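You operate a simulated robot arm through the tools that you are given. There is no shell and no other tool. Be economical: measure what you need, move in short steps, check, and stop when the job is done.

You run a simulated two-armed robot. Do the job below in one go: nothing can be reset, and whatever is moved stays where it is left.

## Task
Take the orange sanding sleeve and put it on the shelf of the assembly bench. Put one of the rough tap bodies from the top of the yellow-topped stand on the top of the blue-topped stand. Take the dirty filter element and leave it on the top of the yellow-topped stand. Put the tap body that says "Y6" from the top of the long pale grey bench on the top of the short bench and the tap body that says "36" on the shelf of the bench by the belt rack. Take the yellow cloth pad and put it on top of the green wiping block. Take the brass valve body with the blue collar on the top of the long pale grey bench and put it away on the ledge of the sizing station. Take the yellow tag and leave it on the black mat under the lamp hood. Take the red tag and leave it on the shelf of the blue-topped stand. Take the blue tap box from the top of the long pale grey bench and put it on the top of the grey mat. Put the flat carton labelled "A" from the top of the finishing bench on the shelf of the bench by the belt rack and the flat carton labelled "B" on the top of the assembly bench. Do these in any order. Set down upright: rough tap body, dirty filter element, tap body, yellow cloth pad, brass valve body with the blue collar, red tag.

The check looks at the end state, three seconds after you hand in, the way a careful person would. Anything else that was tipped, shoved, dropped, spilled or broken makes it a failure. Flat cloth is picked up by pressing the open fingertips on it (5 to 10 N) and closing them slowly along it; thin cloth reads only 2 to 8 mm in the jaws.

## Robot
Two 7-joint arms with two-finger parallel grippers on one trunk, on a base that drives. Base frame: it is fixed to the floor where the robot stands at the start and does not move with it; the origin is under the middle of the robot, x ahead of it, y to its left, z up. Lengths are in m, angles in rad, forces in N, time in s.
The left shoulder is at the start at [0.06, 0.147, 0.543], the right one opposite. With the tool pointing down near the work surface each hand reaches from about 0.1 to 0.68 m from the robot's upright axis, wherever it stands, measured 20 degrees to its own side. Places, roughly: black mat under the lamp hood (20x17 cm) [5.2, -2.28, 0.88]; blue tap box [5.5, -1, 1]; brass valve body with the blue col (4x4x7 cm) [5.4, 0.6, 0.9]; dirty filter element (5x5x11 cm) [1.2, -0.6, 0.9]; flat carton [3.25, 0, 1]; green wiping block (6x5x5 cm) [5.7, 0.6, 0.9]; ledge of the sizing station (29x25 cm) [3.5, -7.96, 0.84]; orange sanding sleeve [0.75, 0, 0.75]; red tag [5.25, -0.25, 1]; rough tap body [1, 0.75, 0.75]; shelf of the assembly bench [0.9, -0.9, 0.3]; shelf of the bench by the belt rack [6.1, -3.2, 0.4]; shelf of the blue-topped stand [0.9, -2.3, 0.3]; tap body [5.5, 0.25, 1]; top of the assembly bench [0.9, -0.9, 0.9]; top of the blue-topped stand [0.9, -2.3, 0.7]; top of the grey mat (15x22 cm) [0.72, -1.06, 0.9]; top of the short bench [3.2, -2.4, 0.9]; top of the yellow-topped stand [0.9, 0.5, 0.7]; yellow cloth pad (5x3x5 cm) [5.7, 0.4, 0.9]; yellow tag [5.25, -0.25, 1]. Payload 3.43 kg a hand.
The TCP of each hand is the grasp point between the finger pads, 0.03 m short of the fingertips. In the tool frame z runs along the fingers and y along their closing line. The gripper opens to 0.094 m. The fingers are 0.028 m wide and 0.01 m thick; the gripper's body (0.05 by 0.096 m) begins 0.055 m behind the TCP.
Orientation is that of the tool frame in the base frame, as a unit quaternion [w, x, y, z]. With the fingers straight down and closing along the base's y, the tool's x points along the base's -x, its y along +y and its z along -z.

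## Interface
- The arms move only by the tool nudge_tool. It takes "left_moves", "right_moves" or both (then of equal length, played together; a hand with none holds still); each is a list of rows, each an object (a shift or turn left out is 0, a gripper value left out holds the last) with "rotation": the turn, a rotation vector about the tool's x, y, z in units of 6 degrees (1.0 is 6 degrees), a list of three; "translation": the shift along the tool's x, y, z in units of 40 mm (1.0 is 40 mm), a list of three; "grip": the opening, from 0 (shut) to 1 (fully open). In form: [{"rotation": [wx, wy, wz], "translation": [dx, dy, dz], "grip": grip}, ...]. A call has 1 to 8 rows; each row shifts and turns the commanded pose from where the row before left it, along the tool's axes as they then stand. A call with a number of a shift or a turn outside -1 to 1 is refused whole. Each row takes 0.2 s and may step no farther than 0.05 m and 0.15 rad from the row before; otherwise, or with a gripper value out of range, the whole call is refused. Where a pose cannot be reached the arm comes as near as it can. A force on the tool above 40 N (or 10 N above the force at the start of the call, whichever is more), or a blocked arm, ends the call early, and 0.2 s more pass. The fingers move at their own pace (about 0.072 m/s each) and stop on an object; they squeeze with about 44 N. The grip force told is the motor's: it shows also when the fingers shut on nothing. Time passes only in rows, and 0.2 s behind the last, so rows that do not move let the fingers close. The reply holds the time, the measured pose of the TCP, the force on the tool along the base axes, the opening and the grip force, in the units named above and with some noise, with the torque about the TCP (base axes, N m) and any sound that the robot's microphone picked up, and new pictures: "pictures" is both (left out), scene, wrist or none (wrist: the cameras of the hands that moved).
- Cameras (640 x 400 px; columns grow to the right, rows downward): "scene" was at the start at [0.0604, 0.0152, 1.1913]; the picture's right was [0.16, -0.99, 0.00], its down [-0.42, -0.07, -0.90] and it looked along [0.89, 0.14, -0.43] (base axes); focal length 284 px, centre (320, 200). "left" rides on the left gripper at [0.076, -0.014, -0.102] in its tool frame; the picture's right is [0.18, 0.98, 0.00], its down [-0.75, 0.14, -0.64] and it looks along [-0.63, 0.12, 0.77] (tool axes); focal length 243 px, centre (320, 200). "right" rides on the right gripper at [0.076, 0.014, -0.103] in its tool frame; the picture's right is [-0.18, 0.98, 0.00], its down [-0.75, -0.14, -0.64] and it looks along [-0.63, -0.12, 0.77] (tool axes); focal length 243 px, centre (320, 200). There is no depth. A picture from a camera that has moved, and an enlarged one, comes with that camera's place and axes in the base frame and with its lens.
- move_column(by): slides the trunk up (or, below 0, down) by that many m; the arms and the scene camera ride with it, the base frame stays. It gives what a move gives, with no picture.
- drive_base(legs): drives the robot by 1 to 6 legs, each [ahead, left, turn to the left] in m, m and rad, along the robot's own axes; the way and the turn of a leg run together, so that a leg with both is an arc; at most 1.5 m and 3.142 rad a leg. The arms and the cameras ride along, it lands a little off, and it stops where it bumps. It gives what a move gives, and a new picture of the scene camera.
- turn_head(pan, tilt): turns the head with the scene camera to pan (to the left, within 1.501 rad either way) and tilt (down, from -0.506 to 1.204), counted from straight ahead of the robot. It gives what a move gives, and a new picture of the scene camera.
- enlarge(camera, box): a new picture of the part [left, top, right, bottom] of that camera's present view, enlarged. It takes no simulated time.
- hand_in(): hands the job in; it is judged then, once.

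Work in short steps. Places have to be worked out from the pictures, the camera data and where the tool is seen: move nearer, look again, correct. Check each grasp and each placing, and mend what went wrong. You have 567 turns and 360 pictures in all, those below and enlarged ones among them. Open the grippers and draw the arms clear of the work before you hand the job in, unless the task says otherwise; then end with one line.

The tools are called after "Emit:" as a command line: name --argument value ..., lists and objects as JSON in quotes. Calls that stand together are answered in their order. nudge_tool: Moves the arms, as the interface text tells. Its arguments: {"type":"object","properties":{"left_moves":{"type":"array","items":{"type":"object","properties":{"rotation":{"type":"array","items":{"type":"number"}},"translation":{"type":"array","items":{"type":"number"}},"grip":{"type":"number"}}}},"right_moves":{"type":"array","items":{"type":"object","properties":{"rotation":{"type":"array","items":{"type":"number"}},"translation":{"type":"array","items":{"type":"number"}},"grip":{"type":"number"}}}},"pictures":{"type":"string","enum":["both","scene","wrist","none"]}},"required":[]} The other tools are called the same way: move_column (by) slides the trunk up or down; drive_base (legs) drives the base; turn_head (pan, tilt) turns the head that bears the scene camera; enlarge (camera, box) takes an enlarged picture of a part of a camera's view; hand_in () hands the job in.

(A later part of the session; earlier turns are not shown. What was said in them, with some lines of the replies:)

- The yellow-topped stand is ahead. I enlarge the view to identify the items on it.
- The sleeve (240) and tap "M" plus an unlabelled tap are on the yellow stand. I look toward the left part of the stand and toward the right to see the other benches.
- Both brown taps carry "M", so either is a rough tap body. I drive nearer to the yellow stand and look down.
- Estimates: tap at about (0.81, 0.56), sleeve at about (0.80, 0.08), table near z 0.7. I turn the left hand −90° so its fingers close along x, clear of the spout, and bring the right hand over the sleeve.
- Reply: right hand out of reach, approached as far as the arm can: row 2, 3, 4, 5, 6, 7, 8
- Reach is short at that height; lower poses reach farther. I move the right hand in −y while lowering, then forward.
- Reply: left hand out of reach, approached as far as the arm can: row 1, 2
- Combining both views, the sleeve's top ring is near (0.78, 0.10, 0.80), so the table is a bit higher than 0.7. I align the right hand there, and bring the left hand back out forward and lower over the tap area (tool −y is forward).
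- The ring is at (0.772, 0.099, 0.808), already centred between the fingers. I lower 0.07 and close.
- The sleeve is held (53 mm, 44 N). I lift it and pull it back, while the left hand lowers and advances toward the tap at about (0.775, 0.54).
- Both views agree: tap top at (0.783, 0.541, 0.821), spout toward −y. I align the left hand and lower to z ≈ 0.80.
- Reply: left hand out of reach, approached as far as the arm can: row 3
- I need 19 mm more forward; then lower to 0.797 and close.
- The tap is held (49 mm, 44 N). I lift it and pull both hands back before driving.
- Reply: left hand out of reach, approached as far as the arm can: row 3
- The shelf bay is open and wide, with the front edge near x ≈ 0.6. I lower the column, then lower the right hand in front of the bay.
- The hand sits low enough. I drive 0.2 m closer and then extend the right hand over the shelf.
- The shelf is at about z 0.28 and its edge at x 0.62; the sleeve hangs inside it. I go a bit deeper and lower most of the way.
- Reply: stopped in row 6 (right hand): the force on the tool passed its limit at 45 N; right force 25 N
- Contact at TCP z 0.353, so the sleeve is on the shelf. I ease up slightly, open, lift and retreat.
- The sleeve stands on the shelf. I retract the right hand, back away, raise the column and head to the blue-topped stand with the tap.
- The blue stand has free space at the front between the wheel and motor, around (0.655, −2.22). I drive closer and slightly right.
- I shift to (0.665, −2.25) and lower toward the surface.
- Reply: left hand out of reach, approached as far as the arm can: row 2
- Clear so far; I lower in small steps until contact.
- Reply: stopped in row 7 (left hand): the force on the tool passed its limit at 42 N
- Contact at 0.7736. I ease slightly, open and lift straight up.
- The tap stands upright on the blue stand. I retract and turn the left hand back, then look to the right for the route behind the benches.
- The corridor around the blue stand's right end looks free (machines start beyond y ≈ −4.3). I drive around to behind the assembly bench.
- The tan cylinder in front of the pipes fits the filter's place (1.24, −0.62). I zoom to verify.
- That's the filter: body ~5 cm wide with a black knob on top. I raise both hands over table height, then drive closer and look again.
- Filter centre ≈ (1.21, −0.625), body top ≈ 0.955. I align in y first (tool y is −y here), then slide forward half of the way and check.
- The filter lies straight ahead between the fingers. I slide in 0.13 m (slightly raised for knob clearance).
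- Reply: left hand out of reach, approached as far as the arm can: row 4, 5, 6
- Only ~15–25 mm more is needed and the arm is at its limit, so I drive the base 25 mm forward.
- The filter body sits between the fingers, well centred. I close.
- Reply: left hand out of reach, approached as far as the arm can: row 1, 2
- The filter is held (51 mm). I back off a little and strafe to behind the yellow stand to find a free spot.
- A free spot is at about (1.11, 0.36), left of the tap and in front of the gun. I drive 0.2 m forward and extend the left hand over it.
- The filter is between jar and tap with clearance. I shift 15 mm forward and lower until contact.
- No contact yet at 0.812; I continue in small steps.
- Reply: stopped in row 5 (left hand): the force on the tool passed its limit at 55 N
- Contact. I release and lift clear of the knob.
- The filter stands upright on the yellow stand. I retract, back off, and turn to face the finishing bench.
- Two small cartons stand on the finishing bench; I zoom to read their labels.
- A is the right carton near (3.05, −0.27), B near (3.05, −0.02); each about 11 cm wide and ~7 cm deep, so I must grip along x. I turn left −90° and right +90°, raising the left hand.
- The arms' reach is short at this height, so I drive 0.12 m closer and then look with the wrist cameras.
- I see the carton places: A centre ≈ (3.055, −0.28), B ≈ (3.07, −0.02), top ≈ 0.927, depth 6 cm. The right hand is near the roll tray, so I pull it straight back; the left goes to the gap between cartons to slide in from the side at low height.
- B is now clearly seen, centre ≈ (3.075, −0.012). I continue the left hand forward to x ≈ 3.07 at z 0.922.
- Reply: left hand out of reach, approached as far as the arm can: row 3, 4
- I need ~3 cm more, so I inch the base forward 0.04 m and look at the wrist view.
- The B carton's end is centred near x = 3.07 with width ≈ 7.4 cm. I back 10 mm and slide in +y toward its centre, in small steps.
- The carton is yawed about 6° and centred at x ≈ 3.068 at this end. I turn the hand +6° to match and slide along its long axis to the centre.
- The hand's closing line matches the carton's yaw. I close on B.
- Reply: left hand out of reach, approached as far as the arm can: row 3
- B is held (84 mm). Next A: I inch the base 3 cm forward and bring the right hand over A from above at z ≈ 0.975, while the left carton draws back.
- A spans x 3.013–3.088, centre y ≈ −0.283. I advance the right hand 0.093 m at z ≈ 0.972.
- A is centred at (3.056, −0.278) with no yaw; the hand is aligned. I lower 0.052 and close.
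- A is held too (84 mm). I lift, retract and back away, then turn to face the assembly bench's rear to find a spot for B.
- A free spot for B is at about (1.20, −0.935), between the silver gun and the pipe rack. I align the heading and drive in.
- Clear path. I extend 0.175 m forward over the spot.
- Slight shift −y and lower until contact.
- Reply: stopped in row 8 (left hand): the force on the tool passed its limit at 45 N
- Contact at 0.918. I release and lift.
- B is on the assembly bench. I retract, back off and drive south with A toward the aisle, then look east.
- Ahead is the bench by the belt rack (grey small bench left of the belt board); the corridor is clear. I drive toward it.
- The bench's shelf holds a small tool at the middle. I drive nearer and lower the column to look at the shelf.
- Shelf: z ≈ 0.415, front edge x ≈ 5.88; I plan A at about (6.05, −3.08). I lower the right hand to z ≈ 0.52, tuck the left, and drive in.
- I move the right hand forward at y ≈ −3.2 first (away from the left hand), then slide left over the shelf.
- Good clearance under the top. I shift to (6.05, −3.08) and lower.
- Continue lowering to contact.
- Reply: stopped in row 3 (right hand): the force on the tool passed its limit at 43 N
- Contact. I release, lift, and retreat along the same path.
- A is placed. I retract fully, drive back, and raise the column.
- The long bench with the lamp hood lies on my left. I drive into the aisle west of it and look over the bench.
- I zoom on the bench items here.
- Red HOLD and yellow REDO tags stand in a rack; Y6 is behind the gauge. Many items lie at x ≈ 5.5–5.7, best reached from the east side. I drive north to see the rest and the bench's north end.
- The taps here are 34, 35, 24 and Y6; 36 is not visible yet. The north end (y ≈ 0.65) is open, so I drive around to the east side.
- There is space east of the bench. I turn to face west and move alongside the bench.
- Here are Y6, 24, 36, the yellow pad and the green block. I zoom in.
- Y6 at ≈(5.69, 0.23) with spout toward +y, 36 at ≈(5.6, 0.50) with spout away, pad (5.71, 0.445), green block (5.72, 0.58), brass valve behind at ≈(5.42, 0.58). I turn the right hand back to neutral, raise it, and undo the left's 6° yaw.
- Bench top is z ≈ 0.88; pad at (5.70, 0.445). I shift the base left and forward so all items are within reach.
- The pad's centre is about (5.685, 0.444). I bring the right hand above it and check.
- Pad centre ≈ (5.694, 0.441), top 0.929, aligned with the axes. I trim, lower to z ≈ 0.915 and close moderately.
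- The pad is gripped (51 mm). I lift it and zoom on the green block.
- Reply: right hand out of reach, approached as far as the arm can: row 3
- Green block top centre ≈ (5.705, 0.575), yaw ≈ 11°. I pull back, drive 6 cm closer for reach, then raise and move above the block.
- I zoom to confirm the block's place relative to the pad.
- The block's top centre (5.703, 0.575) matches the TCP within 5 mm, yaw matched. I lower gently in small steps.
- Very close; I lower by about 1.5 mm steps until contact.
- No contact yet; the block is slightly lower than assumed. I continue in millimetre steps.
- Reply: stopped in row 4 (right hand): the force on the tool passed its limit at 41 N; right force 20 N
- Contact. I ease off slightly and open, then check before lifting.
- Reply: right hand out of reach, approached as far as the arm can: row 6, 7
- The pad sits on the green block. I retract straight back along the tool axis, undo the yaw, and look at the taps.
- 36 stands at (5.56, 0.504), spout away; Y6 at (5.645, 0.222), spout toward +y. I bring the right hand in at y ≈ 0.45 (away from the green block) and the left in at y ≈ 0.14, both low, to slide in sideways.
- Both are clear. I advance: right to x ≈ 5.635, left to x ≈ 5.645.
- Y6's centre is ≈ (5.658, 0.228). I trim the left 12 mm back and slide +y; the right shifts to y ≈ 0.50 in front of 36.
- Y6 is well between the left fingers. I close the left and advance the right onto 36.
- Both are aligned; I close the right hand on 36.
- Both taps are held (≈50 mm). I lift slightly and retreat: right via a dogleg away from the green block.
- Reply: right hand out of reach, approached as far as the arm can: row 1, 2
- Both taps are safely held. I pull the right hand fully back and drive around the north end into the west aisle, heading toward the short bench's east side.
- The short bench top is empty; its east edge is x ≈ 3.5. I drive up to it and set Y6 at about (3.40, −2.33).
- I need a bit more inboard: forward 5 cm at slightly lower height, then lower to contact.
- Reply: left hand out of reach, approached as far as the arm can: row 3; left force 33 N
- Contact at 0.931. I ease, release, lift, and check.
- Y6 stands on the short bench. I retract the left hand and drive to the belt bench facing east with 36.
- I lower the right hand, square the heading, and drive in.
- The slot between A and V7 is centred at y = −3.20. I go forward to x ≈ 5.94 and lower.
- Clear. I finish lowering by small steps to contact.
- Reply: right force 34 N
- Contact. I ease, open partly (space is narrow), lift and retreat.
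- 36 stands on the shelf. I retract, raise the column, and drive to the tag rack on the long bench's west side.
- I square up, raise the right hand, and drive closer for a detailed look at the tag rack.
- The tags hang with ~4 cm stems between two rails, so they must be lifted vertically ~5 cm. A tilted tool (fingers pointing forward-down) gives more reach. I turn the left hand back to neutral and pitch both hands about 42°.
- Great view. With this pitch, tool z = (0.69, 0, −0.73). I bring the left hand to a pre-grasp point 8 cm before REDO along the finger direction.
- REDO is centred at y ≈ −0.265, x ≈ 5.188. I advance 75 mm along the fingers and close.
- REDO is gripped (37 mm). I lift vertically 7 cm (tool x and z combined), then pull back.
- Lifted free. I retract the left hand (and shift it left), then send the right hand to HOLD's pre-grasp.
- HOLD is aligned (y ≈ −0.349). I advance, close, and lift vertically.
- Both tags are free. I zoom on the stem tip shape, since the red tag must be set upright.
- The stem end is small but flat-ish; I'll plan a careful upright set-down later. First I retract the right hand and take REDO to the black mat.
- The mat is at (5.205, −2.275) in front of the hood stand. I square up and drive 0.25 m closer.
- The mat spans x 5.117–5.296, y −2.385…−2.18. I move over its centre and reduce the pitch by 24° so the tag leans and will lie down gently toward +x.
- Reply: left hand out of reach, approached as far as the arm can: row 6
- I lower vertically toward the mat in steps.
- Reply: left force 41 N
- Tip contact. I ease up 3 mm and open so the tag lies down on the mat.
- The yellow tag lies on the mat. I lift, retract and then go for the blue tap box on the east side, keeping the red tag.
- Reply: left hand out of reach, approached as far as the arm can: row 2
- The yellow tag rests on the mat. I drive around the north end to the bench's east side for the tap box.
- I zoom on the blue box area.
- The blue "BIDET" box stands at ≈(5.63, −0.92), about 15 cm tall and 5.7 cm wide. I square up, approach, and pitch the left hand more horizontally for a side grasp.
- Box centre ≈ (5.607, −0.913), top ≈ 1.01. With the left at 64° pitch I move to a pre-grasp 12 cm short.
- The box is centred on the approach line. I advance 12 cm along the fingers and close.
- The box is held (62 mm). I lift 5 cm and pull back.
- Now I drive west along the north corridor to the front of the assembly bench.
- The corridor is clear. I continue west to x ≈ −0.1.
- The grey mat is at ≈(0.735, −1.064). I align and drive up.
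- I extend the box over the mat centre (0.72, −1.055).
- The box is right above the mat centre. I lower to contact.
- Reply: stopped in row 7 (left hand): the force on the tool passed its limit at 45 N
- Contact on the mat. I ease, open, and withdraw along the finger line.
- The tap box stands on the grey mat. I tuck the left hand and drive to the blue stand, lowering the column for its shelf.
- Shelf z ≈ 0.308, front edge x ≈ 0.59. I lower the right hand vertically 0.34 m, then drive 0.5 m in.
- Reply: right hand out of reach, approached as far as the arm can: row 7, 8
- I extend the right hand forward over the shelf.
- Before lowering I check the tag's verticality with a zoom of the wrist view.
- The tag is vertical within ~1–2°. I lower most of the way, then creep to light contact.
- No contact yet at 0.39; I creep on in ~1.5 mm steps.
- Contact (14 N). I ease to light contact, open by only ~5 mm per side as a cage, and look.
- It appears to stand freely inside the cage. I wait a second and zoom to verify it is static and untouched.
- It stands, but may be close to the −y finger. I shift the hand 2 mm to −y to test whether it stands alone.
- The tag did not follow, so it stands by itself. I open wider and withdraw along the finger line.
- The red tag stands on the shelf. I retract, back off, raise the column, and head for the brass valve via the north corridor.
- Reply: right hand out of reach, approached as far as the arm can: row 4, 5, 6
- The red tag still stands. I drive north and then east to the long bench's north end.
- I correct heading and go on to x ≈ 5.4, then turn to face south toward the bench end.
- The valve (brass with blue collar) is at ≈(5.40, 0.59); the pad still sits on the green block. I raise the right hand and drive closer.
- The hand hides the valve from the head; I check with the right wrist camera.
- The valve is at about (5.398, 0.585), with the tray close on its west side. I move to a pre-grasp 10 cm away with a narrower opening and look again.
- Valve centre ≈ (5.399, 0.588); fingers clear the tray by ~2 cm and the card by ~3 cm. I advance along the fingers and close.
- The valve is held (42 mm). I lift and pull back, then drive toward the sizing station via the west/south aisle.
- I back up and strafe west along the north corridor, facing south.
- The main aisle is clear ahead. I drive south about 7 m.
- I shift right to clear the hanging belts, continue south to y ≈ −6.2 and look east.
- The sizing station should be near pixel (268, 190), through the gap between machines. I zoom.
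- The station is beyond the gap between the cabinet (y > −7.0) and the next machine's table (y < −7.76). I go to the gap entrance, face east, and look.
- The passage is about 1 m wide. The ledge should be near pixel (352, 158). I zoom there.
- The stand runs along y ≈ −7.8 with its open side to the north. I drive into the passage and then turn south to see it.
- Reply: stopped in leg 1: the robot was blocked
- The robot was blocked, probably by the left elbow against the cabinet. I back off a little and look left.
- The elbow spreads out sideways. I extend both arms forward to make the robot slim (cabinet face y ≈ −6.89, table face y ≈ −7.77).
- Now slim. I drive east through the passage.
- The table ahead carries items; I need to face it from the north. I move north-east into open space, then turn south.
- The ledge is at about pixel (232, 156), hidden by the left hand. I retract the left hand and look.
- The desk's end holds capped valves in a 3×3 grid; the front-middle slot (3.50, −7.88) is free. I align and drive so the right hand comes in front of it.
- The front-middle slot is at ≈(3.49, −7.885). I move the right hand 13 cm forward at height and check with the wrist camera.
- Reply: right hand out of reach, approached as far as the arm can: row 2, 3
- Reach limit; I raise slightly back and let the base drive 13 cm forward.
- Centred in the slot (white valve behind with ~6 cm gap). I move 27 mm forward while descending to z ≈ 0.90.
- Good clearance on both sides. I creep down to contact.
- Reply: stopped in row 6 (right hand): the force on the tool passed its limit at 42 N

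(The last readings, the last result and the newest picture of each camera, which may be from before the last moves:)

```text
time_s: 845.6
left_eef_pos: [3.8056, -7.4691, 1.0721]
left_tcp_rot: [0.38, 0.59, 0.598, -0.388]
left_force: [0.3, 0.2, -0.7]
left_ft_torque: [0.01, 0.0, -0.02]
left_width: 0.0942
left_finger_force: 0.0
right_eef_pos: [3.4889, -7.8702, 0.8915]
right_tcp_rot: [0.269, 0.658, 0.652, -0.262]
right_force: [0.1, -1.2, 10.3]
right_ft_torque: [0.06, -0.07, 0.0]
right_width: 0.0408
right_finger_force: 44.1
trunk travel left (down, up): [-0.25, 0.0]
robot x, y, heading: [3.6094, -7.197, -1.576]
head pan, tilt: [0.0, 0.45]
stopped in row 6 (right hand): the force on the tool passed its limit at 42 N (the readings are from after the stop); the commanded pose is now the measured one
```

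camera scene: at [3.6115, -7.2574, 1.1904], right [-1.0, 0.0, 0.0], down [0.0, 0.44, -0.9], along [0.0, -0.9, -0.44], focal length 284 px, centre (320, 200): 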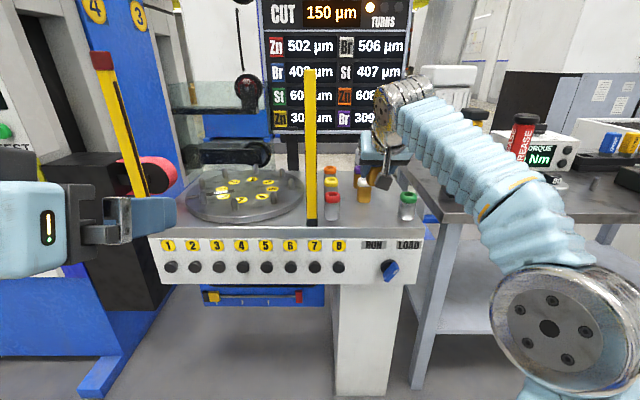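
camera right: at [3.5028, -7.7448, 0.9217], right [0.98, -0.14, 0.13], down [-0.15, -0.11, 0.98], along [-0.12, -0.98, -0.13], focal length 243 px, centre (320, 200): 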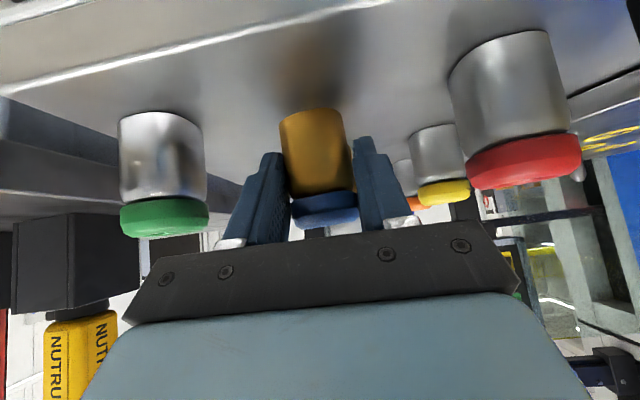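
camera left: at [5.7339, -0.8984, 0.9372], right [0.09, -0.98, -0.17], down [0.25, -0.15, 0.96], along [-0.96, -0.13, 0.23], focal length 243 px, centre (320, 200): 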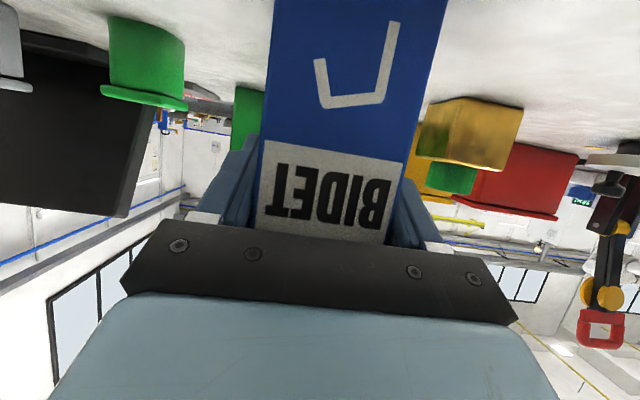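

Contact. I ease up 2 mm, restore the 1° pitch change, re-touch lightly, and release.

Emit:
nudge_tool --right_moves '[{"translation": [-0.06, 0, -0.064], "rotation": [0, 0.22, 0]}, {}, {"translation": [0.035, 0, 0.037]}, {}]' --pictures "none"

```text
time_s: 846.6
left_eef_pos: [3.8054, -7.4706, 1.0734]
left_tcp_rot: [0.379, 0.59, 0.598, -0.388]
left_force: [0.6, -0.8, -0.2]
left_ft_torque: [-0.02, 0.0, -0.05]
left_width: 0.0941
left_finger_force: 0.1
right_eef_pos: [3.4874, -7.8699, 0.8913]
right_tcp_rot: [0.259, 0.662, 0.656, -0.255]
right_force: [-1.4, -4.4, 10.4]
right_ft_torque: [-0.53, 0.0, -0.11]
right_width: 0.0403
right_finger_force: 44.0
trunk travel left (down, up): [-0.25, 0.0]
robot x, y, heading: [3.6107, -7.1978, -1.572]
head pan, tilt: [0.0, 0.45]
```

Light contact; I open moderately and withdraw along the finger line.

Emit:
nudge_tool --right_moves '[{"grip": 0.6}, {"grip": 0.66}, {"grip": 0.66}, {"translation": [0, 0, -0.3]}, {"translation": [0, 0, -0.6]}, {"translation": [0, 0, -0.8]}, {"translation": [0, 0, -0.8]}]' --pictures "wrist"

```text
time_s: 848.2
left_eef_pos: [3.8077, -7.4711, 1.0733]
left_tcp_rot: [0.379, 0.59, 0.598, -0.387]
left_force: [0.2, -0.5, -0.4]
left_ft_torque: [0.0, -0.01, -0.01]
left_width: 0.094
left_finger_force: 0.0
right_eef_pos: [3.4878, -7.8011, 0.9651]
right_tcp_rot: [0.258, 0.662, 0.657, -0.254]
right_force: [0.7, -0.1, -0.5]
right_ft_torque: [0.0, -0.01, -0.01]
right_width: 0.0621
right_finger_force: 0.0
trunk travel left (down, up): [-0.25, 0.0]
robot x, y, heading: [3.6141, -7.1944, -1.574]
head pan, tilt: [0.0, 0.45]
camera right: at [3.5026, -7.6763, 0.9888], right [0.98, -0.14, 0.13], down [-0.15, -0.12, 0.98], along [-0.12, -0.98, -0.14], focal length 243 px, centre (320, 200)
```

right: 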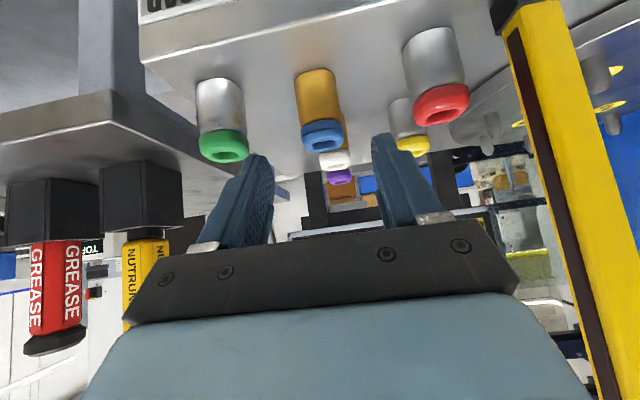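

The blue-collared valve stands upright in its slot. I retract the hand fully, open it, and back the robot away.

Emit:
nudge_tool --right_moves '[{"translation": [0.4, 0, -0.8]}, {"translation": [0.5, 0, -0.8]}, {"translation": [0.6, 0, -0.7]}, {"translation": [0.7, 0, -0.65]}, {"grip": 1}]' --pictures "none"

Emit:
drive_base --legs '[[-0.35, 0, 0]]'

Emit:
enlarge --camera "scene" --box '[240, 100, 440, 230]'

```text
time_s: 849.4
left_eef_pos: [3.806, -7.4701, 1.0743]
left_tcp_rot: [0.38, 0.589, 0.598, -0.387]
left_force: [0.0, -1.0, -0.6]
left_ft_torque: [-0.01, -0.02, -0.01]
left_width: 0.0942
left_finger_force: 0.0
right_eef_pos: [3.4882, -7.6564, 0.9933]
right_tcp_rot: [0.259, 0.662, 0.656, -0.254]
right_force: [-0.3, -0.2, 0.2]
right_ft_torque: [0.0, 0.01, 0.01]
right_width: 0.0939
right_finger_force: 0.0
trunk travel left (down, up): [-0.25, 0.0]
robot x, y, heading: [3.6105, -7.1964, -1.569]
head pan, tilt: [0.0, 0.45]
```

```text
time_s: 851.6
left_eef_pos: [3.8064, -7.1225, 1.0735]
left_tcp_rot: [0.379, 0.591, 0.597, -0.389]
left_force: [0.1, -0.1, -0.3]
left_ft_torque: [0.02, -0.02, 0.01]
left_width: 0.0939
left_finger_force: 0.1
right_eef_pos: [3.4873, -7.3071, 0.9911]
right_tcp_rot: [0.258, 0.663, 0.654, -0.256]
right_force: [-0.3, 0.0, -0.4]
right_ft_torque: [0.02, 0.03, 0.0]
right_width: 0.0941
right_finger_force: 0.1
trunk travel left (down, up): [-0.25, 0.0]
robot x, y, heading: [3.6161, -6.8481, -1.575]
head pan, tilt: [0.0, 0.45]
camera scene: at [3.6119, -6.9074, 1.1904], right [-1.0, 0.0, 0.0], down [0.0, 0.44, -0.9], along [0.0, -0.9, -0.44], focal length 284 px, centre (320, 200)
```

scene: 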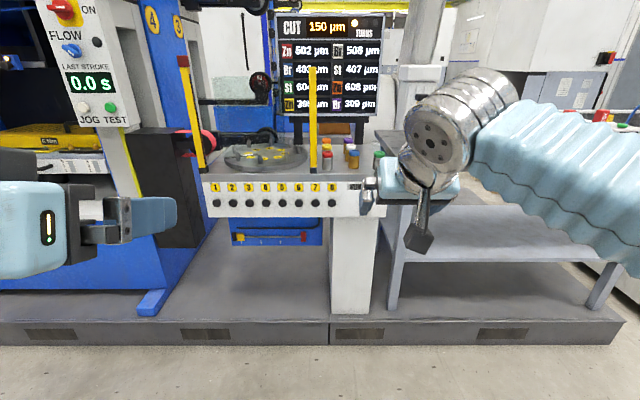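

```text
3.08 times, centred on (340, 165) of scene
camera zoom: at [3.6119, -6.9074, 1.1904], right [-1.0, 0.0, 0.0], down [0.0, 0.44, -0.9], along [0.0, -0.9, -0.44], focal length 874 px, centre (258, 308)
```

zoom: 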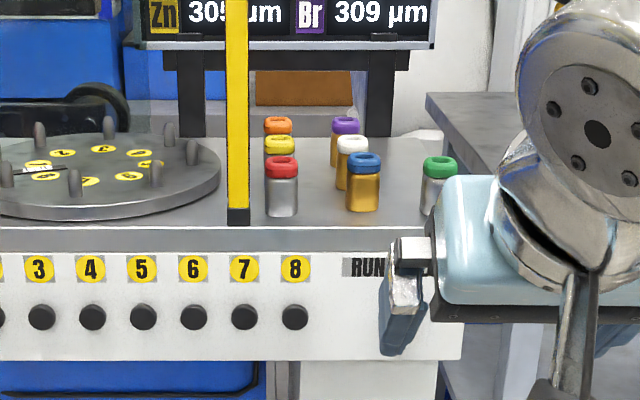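

All items are placed, both grippers are open and the arms are clear; the valve stands among the others. I hand in.

Emit:
hand_in

```text
The job is handed in.
```

All twelve items were put in their places and the job was handed in. The robot bumped once on the way to the sizing station, most likely an elbow against a machine cabinet. I saw nothing disturbed. I last saw the red tag upright on its shelf a few seconds after release and didn't go back to check it.
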